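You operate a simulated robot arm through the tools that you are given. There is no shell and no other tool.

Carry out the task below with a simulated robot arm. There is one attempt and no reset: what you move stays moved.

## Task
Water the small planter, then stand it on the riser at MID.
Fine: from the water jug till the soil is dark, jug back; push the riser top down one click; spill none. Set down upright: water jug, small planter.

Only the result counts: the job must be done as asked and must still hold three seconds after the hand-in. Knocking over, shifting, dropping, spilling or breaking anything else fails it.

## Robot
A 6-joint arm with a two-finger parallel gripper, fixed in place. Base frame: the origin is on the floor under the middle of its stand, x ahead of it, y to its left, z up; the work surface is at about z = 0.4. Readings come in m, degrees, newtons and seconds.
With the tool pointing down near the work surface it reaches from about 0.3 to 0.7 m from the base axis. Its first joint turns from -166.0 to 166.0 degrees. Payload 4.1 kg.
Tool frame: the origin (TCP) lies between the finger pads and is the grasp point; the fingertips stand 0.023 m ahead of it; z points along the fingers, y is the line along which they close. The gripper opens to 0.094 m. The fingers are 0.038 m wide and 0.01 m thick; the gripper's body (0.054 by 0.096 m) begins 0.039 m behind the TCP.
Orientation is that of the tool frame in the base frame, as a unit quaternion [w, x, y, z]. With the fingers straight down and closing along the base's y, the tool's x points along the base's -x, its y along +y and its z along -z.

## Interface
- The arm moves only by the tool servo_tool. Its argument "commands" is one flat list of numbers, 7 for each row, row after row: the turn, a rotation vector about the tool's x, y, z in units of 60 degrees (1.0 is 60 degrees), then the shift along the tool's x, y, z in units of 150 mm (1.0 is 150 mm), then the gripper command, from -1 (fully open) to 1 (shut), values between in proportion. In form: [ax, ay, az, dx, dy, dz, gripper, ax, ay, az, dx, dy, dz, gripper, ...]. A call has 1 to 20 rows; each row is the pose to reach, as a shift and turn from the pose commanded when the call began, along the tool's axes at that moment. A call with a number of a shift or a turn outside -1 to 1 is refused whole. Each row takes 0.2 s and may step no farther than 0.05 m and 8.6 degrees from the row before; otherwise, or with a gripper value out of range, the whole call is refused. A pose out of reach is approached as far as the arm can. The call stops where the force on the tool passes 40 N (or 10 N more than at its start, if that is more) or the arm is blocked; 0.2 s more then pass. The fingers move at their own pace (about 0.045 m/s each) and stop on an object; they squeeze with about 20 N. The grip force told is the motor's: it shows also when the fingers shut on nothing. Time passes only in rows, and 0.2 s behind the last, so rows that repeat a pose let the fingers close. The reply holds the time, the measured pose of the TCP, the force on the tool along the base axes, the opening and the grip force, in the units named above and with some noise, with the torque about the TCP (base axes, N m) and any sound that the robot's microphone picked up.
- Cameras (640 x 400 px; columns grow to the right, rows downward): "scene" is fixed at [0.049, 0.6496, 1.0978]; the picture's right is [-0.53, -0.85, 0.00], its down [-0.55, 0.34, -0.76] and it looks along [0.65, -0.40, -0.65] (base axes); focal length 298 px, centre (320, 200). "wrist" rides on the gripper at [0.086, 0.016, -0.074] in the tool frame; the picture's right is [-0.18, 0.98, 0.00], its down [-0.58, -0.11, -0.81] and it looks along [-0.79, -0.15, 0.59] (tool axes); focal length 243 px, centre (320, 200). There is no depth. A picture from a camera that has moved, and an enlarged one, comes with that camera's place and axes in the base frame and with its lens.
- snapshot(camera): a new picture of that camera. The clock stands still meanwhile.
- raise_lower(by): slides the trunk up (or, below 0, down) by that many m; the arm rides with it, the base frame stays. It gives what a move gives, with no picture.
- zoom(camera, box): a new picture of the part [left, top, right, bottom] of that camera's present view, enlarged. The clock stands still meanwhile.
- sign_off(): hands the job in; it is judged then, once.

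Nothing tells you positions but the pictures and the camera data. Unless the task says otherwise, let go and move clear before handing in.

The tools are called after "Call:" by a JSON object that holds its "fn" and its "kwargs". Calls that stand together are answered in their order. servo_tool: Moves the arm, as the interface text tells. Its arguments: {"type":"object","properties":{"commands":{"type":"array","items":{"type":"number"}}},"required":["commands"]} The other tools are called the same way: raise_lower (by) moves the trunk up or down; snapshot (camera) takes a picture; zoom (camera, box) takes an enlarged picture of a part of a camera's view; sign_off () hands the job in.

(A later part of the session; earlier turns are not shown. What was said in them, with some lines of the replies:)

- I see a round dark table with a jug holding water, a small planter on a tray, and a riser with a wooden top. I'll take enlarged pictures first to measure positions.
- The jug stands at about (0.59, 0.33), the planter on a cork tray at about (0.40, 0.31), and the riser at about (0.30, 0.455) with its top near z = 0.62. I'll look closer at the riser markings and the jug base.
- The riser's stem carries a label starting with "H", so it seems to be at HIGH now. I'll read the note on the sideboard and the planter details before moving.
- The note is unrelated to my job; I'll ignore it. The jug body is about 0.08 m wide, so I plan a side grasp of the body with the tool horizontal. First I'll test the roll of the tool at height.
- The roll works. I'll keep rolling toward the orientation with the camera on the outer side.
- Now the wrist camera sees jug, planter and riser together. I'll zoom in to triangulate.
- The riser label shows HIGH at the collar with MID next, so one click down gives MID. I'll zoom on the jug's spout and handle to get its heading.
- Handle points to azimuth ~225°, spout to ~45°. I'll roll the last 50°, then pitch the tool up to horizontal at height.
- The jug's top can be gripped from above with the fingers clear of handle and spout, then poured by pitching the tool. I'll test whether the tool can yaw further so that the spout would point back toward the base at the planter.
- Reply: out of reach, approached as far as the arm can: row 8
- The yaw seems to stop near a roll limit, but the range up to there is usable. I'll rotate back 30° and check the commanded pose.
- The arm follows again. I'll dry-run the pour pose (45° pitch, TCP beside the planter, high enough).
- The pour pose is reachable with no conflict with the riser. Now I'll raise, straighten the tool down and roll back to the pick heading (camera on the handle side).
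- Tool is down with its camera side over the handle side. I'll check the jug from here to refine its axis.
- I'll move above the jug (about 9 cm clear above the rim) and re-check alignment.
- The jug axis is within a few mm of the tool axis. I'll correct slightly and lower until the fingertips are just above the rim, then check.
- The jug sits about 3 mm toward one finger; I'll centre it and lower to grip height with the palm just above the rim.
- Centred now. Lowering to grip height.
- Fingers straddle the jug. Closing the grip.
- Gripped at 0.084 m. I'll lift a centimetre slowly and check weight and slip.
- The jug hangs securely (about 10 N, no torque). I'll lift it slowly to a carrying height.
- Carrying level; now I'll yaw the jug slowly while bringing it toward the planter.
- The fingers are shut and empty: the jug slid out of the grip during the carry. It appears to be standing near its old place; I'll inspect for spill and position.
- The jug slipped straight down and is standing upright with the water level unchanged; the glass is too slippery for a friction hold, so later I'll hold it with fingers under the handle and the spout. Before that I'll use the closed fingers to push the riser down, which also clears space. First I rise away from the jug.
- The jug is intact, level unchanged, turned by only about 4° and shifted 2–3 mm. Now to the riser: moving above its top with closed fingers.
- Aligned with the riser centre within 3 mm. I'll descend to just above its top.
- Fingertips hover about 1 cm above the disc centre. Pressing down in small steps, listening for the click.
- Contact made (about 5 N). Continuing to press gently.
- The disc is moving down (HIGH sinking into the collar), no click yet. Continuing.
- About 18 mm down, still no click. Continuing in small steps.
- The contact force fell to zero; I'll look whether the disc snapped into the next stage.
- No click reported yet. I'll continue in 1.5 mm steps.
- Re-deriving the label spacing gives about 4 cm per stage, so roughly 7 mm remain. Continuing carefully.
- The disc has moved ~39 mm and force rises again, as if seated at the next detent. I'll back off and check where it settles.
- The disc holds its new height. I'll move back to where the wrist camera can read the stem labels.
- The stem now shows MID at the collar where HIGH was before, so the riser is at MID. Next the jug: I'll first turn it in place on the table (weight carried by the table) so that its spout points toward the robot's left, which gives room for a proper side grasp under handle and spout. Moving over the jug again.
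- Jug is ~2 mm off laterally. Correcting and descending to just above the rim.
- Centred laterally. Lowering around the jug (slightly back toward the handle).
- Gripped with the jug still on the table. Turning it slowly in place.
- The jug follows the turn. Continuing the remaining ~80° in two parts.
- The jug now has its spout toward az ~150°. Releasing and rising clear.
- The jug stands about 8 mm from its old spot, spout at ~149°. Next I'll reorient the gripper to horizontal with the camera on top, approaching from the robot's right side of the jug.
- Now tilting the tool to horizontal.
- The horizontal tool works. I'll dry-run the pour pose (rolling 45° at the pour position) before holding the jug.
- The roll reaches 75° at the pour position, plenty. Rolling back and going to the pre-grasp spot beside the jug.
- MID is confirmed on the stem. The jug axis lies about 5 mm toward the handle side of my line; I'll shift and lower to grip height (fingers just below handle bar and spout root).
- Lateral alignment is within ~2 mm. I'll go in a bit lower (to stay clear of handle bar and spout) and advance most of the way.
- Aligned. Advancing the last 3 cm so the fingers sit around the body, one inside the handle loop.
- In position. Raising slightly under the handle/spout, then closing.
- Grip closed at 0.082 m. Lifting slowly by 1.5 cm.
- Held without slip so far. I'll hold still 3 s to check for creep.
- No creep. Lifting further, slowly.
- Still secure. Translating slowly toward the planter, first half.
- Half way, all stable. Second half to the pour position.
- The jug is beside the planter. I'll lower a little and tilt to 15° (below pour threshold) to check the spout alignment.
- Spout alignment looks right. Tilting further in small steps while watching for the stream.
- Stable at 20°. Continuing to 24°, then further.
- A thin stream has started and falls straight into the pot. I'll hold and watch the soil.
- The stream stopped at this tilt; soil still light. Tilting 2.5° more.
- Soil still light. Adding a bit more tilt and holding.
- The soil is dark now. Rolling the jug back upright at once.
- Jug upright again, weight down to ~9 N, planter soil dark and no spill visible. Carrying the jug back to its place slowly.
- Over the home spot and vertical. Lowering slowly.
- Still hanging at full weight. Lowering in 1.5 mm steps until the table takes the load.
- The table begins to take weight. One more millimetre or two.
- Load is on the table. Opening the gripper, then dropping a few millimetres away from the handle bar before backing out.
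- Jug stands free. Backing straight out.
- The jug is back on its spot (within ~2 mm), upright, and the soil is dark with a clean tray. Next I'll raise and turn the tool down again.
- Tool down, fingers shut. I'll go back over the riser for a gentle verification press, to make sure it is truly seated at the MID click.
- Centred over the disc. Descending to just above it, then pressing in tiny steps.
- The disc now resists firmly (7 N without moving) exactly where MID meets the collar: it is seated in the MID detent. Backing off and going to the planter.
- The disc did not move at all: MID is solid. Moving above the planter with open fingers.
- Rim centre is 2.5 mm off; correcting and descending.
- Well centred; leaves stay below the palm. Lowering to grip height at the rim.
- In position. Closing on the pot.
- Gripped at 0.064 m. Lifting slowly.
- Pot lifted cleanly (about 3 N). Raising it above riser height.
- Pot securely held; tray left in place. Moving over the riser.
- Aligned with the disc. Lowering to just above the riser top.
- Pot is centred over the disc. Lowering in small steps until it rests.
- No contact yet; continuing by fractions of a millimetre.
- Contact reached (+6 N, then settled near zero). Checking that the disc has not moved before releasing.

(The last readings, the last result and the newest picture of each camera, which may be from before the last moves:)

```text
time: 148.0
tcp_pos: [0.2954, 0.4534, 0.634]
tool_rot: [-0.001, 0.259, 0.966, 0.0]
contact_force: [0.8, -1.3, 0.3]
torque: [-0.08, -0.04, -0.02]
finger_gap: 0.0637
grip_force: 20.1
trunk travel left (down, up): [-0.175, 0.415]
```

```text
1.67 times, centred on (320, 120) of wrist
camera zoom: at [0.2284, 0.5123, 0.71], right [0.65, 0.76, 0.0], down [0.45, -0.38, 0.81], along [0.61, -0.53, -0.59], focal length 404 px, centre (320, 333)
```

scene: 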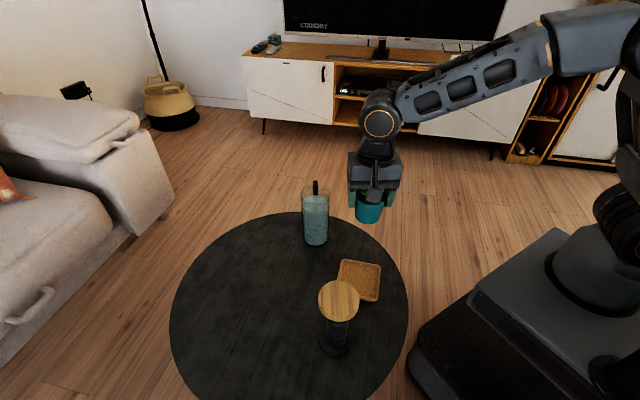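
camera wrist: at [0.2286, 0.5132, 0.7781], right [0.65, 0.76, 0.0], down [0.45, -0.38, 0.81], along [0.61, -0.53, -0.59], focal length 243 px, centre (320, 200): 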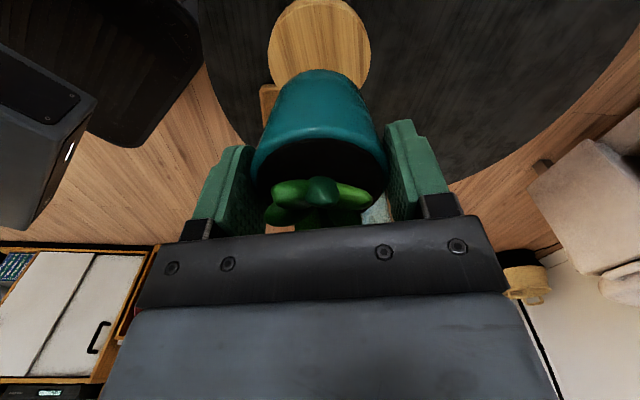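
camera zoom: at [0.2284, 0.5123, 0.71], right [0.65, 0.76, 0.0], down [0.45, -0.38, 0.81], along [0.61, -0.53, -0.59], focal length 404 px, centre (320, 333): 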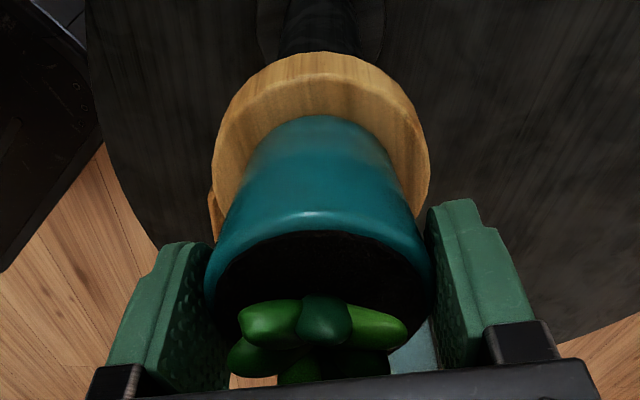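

The disc sits ~2 mm lower under the press. I'll release the pot now and see where the riser settles.

Call:
{"fn": "servo_tool", "kwargs": {"commands": [0, 0, 0, 0, 0, 0, -1, 0, 0, 0, 0, 0, 0, -1, 0, 0, 0, 0, 0, 0, -1, 0, 0, 0, 0, 0, 0, -1]}}

Call:
{"fn": "zoom", "kwargs": {"camera": "scene", "box": [320, 305, 360, 330]}}

Call:
{"fn": "zoom", "kwargs": {"camera": "wrist", "box": [140, 0, 500, 225]}}

```text
time: 149.0
tcp_pos: [0.2954, 0.455, 0.634]
tool_rot: [-0.001, 0.259, 0.966, 0.0]
contact_force: [0.1, 0.2, -0.2]
torque: [0.05, 0.0, -0.03]
finger_gap: 0.0941
grip_force: 0.0
trunk travel left (down, up): [-0.175, 0.415]
```

```text
16.00 times, centred on (340, 318) of scene
camera zoom: at [0.049, 0.6496, 1.0978], right [-0.53, -0.85, 0.0], down [-0.55, 0.34, -0.76], along [0.65, -0.4, -0.65], focal length 4765 px, centre (0, -1680)
```

zoom: 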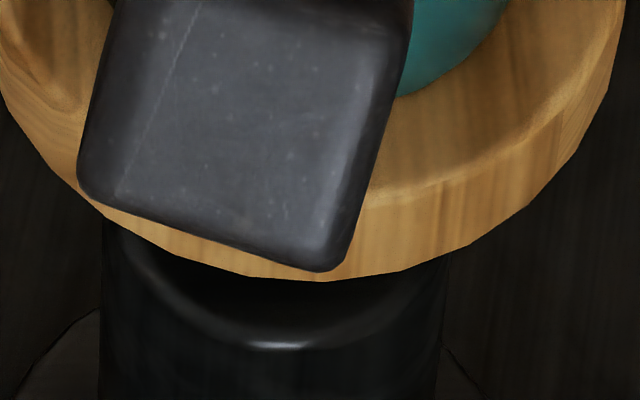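

```text
1.78 times, centred on (320, 112) of wrist
camera zoom: at [0.2283, 0.5125, 0.7102], right [0.65, 0.76, 0.0], down [0.45, -0.39, 0.81], along [0.61, -0.52, -0.59], focal length 431 px, centre (320, 356)
```

zoom: 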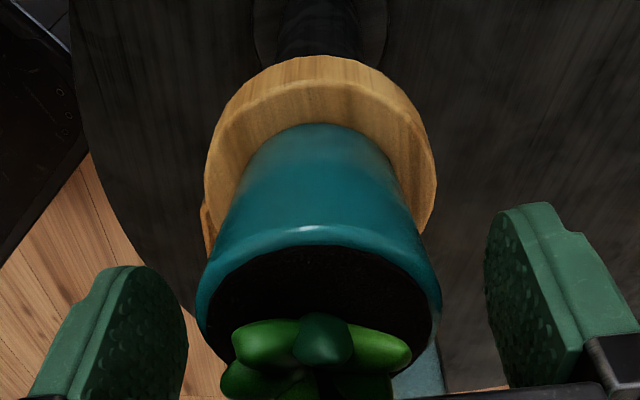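

The planter stands upright on the disc and the riser holds. Retreating straight up.

Call:
{"fn": "servo_tool", "kwargs": {"commands": [0, 0, 0, 0, 0, -0.05, -1, 0, 0, 0, 0, 0, -0.15, -1, 0, 0, 0, 0, 0, -0.3, -1, 0, 0, 0, 0, 0, -0.5, -1, 0, 0, 0, 0, 0, -0.75, -1, 0, 0, 0, 0, 0, -1, -1]}}

Call:
{"fn": "zoom", "kwargs": {"camera": "scene", "box": [290, 220, 400, 360]}}

Call:
{"fn": "zoom", "kwargs": {"camera": "scene", "box": [320, 305, 360, 330]}}

```text
time: 150.4
tcp_pos: [0.2949, 0.4545, 0.7838]
tool_rot: [0.0, 0.259, 0.966, -0.001]
contact_force: [-0.3, -0.5, -0.2]
torque: [-0.06, 0.01, -0.04]
finger_gap: 0.0941
grip_force: 0.1
trunk travel left (down, up): [-0.175, 0.415]
```

```text
2.86 times, centred on (345, 290) of scene
camera zoom: at [0.049, 0.6496, 1.0978], right [-0.53, -0.85, 0.0], down [-0.55, 0.34, -0.76], along [0.65, -0.4, -0.65], focal length 851 px, centre (249, -57)
```

zoom: 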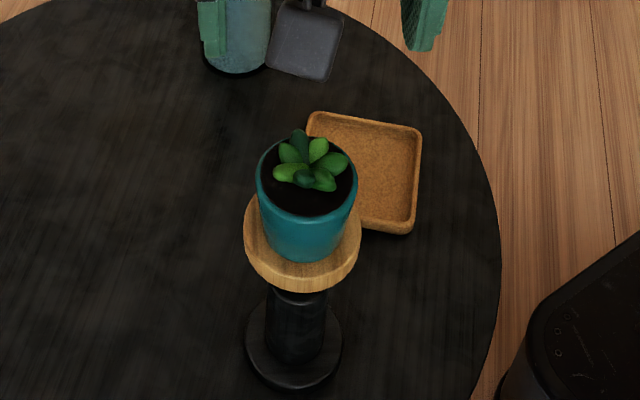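

```text
16.00 times, centred on (340, 318) of scene
camera zoom: at [0.049, 0.6496, 1.0978], right [-0.53, -0.85, 0.0], down [-0.55, 0.34, -0.76], along [0.65, -0.4, -0.65], focal length 4765 px, centre (0, -1680)
```

zoom: 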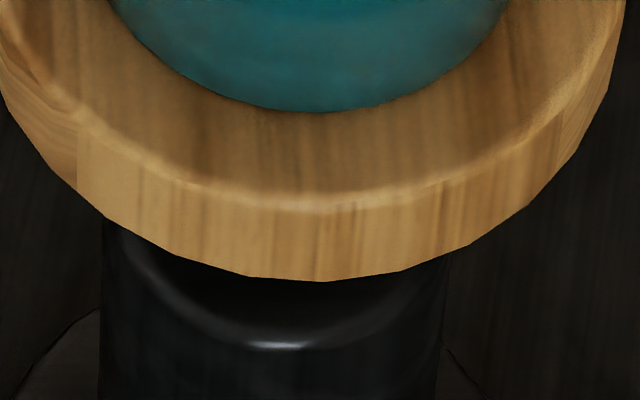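

Planter is centred and upright on the riser. I'll move the arm clear to a viewpoint where I can check the stem label, jug and table.

Call:
{"fn": "servo_tool", "kwargs": {"commands": [0, 0, -0.125, -0.105, -0.062, -0.019, -1, 0, 0, -0.25, -0.211, -0.123, -0.038, -1, 0, 0, -0.375, -0.316, -0.185, -0.056, -1, 0, 0, -0.5, -0.421, -0.247, -0.075, -1, 0, 0, -0.625, -0.527, -0.308, -0.094, -1, 0, 0, -0.75, -0.632, -0.37, -0.113, -1, 0, 0, -0.875, -0.738, -0.431, -0.131, -1, 0, 0, -1.0, -0.843, -0.493, -0.15, -1]}}

Call:
{"fn": "servo_tool", "kwargs": {"commands": [0, 0, -0.125, 0, -0.122, -0.019, -1, 0, 0, -0.25, 0, -0.244, -0.038, -1, 0, 0, -0.375, 0, -0.366, -0.056, -1, 0, 0, -0.5, 0, -0.488, -0.075, -1, 0, 0, -0.625, 0, -0.61, -0.094, -1, 0, 0, -0.75, 0, -0.731, -0.113, -1, 0, 0, -0.875, 0, -0.853, -0.131, -1, 0, 0, -1.0, 0, -0.975, -0.15, -1]}}

Call:
{"fn": "snapshot", "kwargs": {"camera": "wrist"}}

Call:
{"fn": "snapshot", "kwargs": {"camera": "scene"}}

Call:
{"fn": "zoom", "kwargs": {"camera": "scene", "box": [320, 305, 360, 330]}}

Call:
{"fn": "zoom", "kwargs": {"camera": "scene", "box": [290, 240, 410, 315]}}

```text
time: 152.2
tcp_pos: [0.3678, 0.3256, 0.8058]
tool_rot: [0.0, -0.26, 0.966, 0.0]
contact_force: [-0.7, 0.0, -0.7]
torque: [-0.01, 0.01, 0.01]
finger_gap: 0.0939
grip_force: 0.0
trunk travel left (down, up): [-0.175, 0.415]
```

```text
time: 154.0
tcp_pos: [0.4409, 0.1992, 0.8299]
tool_rot: [0.0, 0.708, -0.706, 0.0]
contact_force: [-0.1, 0.0, 0.1]
torque: [0.0, 0.0, -0.02]
finger_gap: 0.094
grip_force: 0.0
trunk travel left (down, up): [-0.175, 0.415]
```

```text
taken
camera wrist: at [0.4253, 0.1139, 0.9053], right [-0.98, 0.18, 0.0], down [0.11, 0.58, 0.81], along [0.15, 0.79, -0.59], focal length 243 px, centre (320, 200)
```

wrist: 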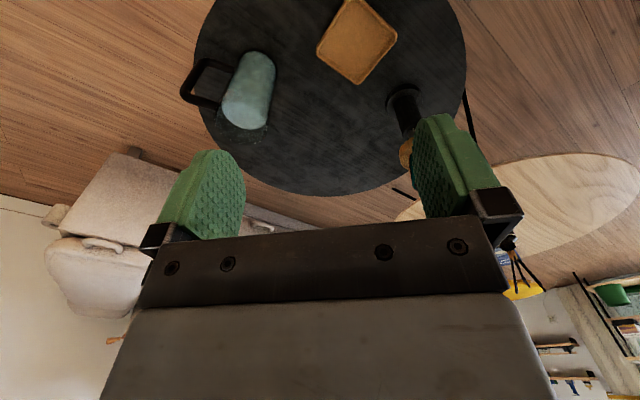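

```text
taken
```

scene: 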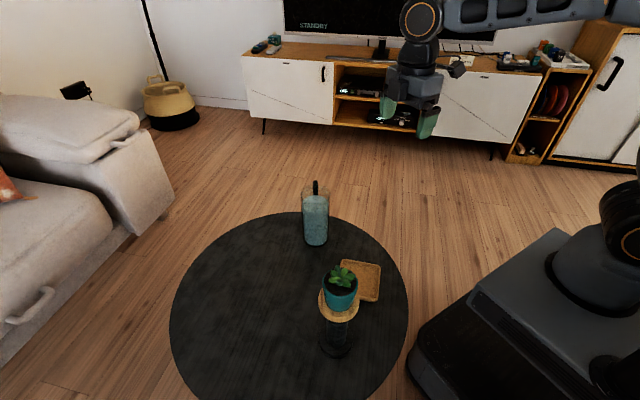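

```text
16.00 times, centred on (340, 318) of scene
camera zoom: at [0.049, 0.6496, 1.0978], right [-0.53, -0.85, 0.0], down [-0.55, 0.34, -0.76], along [0.65, -0.4, -0.65], focal length 4765 px, centre (0, -1680)
```

zoom: 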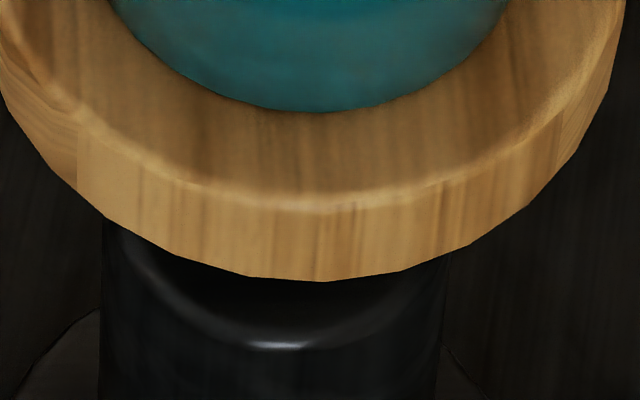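

```text
5.33 times, centred on (350, 278) of scene
camera zoom: at [0.049, 0.6496, 1.0978], right [-0.53, -0.85, 0.0], down [-0.55, 0.34, -0.76], along [0.65, -0.4, -0.65], focal length 1588 px, centre (160, -213)
```

zoom: 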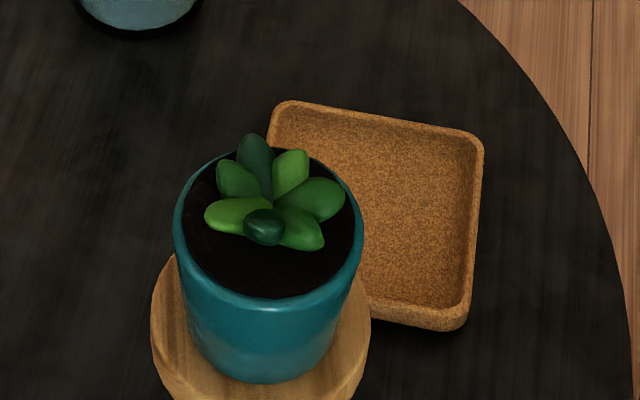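

Tray unmoved, planter stable. Checking the stem label once more.

Call:
{"fn": "zoom", "kwargs": {"camera": "wrist", "box": [384, 110, 424, 150]}}

Call:
{"fn": "zoom", "kwargs": {"camera": "wrist", "box": [170, 30, 300, 150]}}

Call:
{"fn": "zoom", "kwargs": {"camera": "scene", "box": [160, 200, 420, 400]}}

```text
10.00 times, centred on (404, 130) of wrist
camera zoom: at [0.4253, 0.1139, 0.9053], right [-0.98, 0.18, 0.0], down [0.11, 0.58, 0.81], along [0.15, 0.79, -0.59], focal length 2426 px, centre (-520, 900)
```

zoom: 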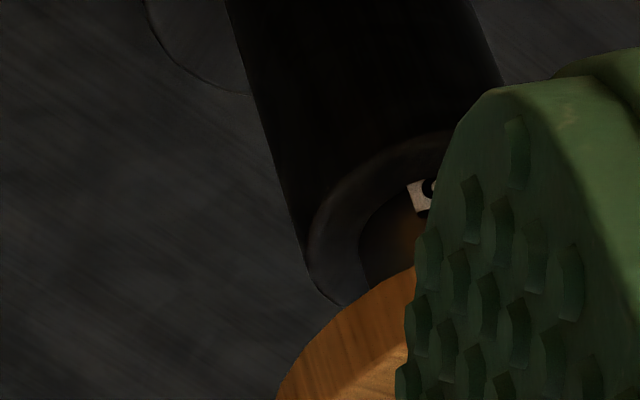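

```text
3.33 times, centred on (235, 90) of wrist
camera zoom: at [0.4253, 0.1139, 0.9053], right [-0.98, 0.18, 0.0], down [0.11, 0.58, 0.81], along [0.15, 0.79, -0.59], focal length 809 px, centre (603, 567)
```

zoom: 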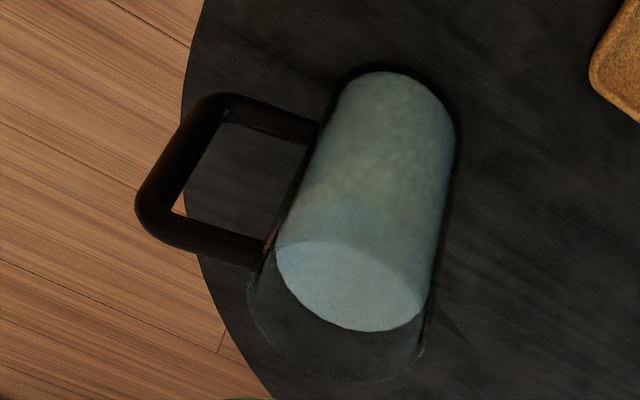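

```text
2.00 times, centred on (290, 300) of scene
camera zoom: at [0.049, 0.6496, 1.0978], right [-0.53, -0.85, 0.0], down [-0.55, 0.34, -0.76], along [0.65, -0.4, -0.65], focal length 596 px, centre (380, 0)
```

zoom: 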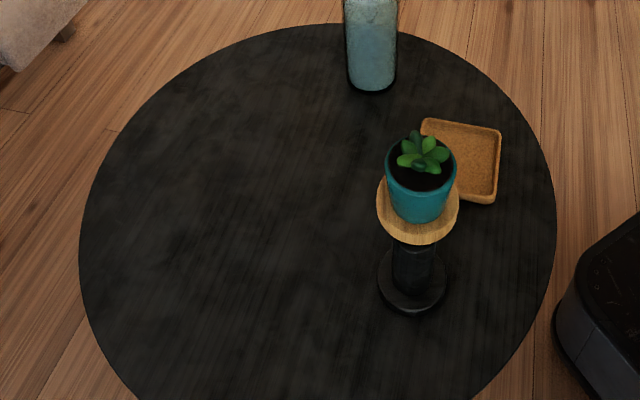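

Everything checks out in the pictures:
- The soil is dark.
- The planter stands upright and centred on the riser. The riser holds in its MID stage; I never heard a click, and it sits about 2 mm lower since I set the planter down.
- The jug is back on its spot and upright. It is turned about 100° from how it first stood, and it slipped about 5 cm onto the table once without spilling.
- The tray is unmoved and the table is dry.

The arm is clear, so I'm handing in.

Call:
{"fn": "sign_off", "kwargs": {}}

```text
The job is handed in.
```

The planter is watered and stands upright on the riser, and the jug is back in its place. I've handed the job in. The last pictures show the soil dark, the tray unmoved and no water on the table.

A few things did not go cleanly:

- **Jug slip:** My first grip on the jug's glass body failed. It slid about 5 cm down onto the table and landed upright, with the water level unchanged. I then held it with the fingers under the handle and spout for the pour.
- **Jug orientation:** The jug is within a few millimetres of where it first stood. It is turned about 100° from its original heading, because I had to rotate it to get a workable grip.
- **Riser click:** I never heard a click. I judged the riser to be at MID because that label sits at the collar where HIGH was, and because the top resisted a firm press there.
- **Riser height:** Setting the planter down pushed the top about 2 mm lower. It has not moved since.
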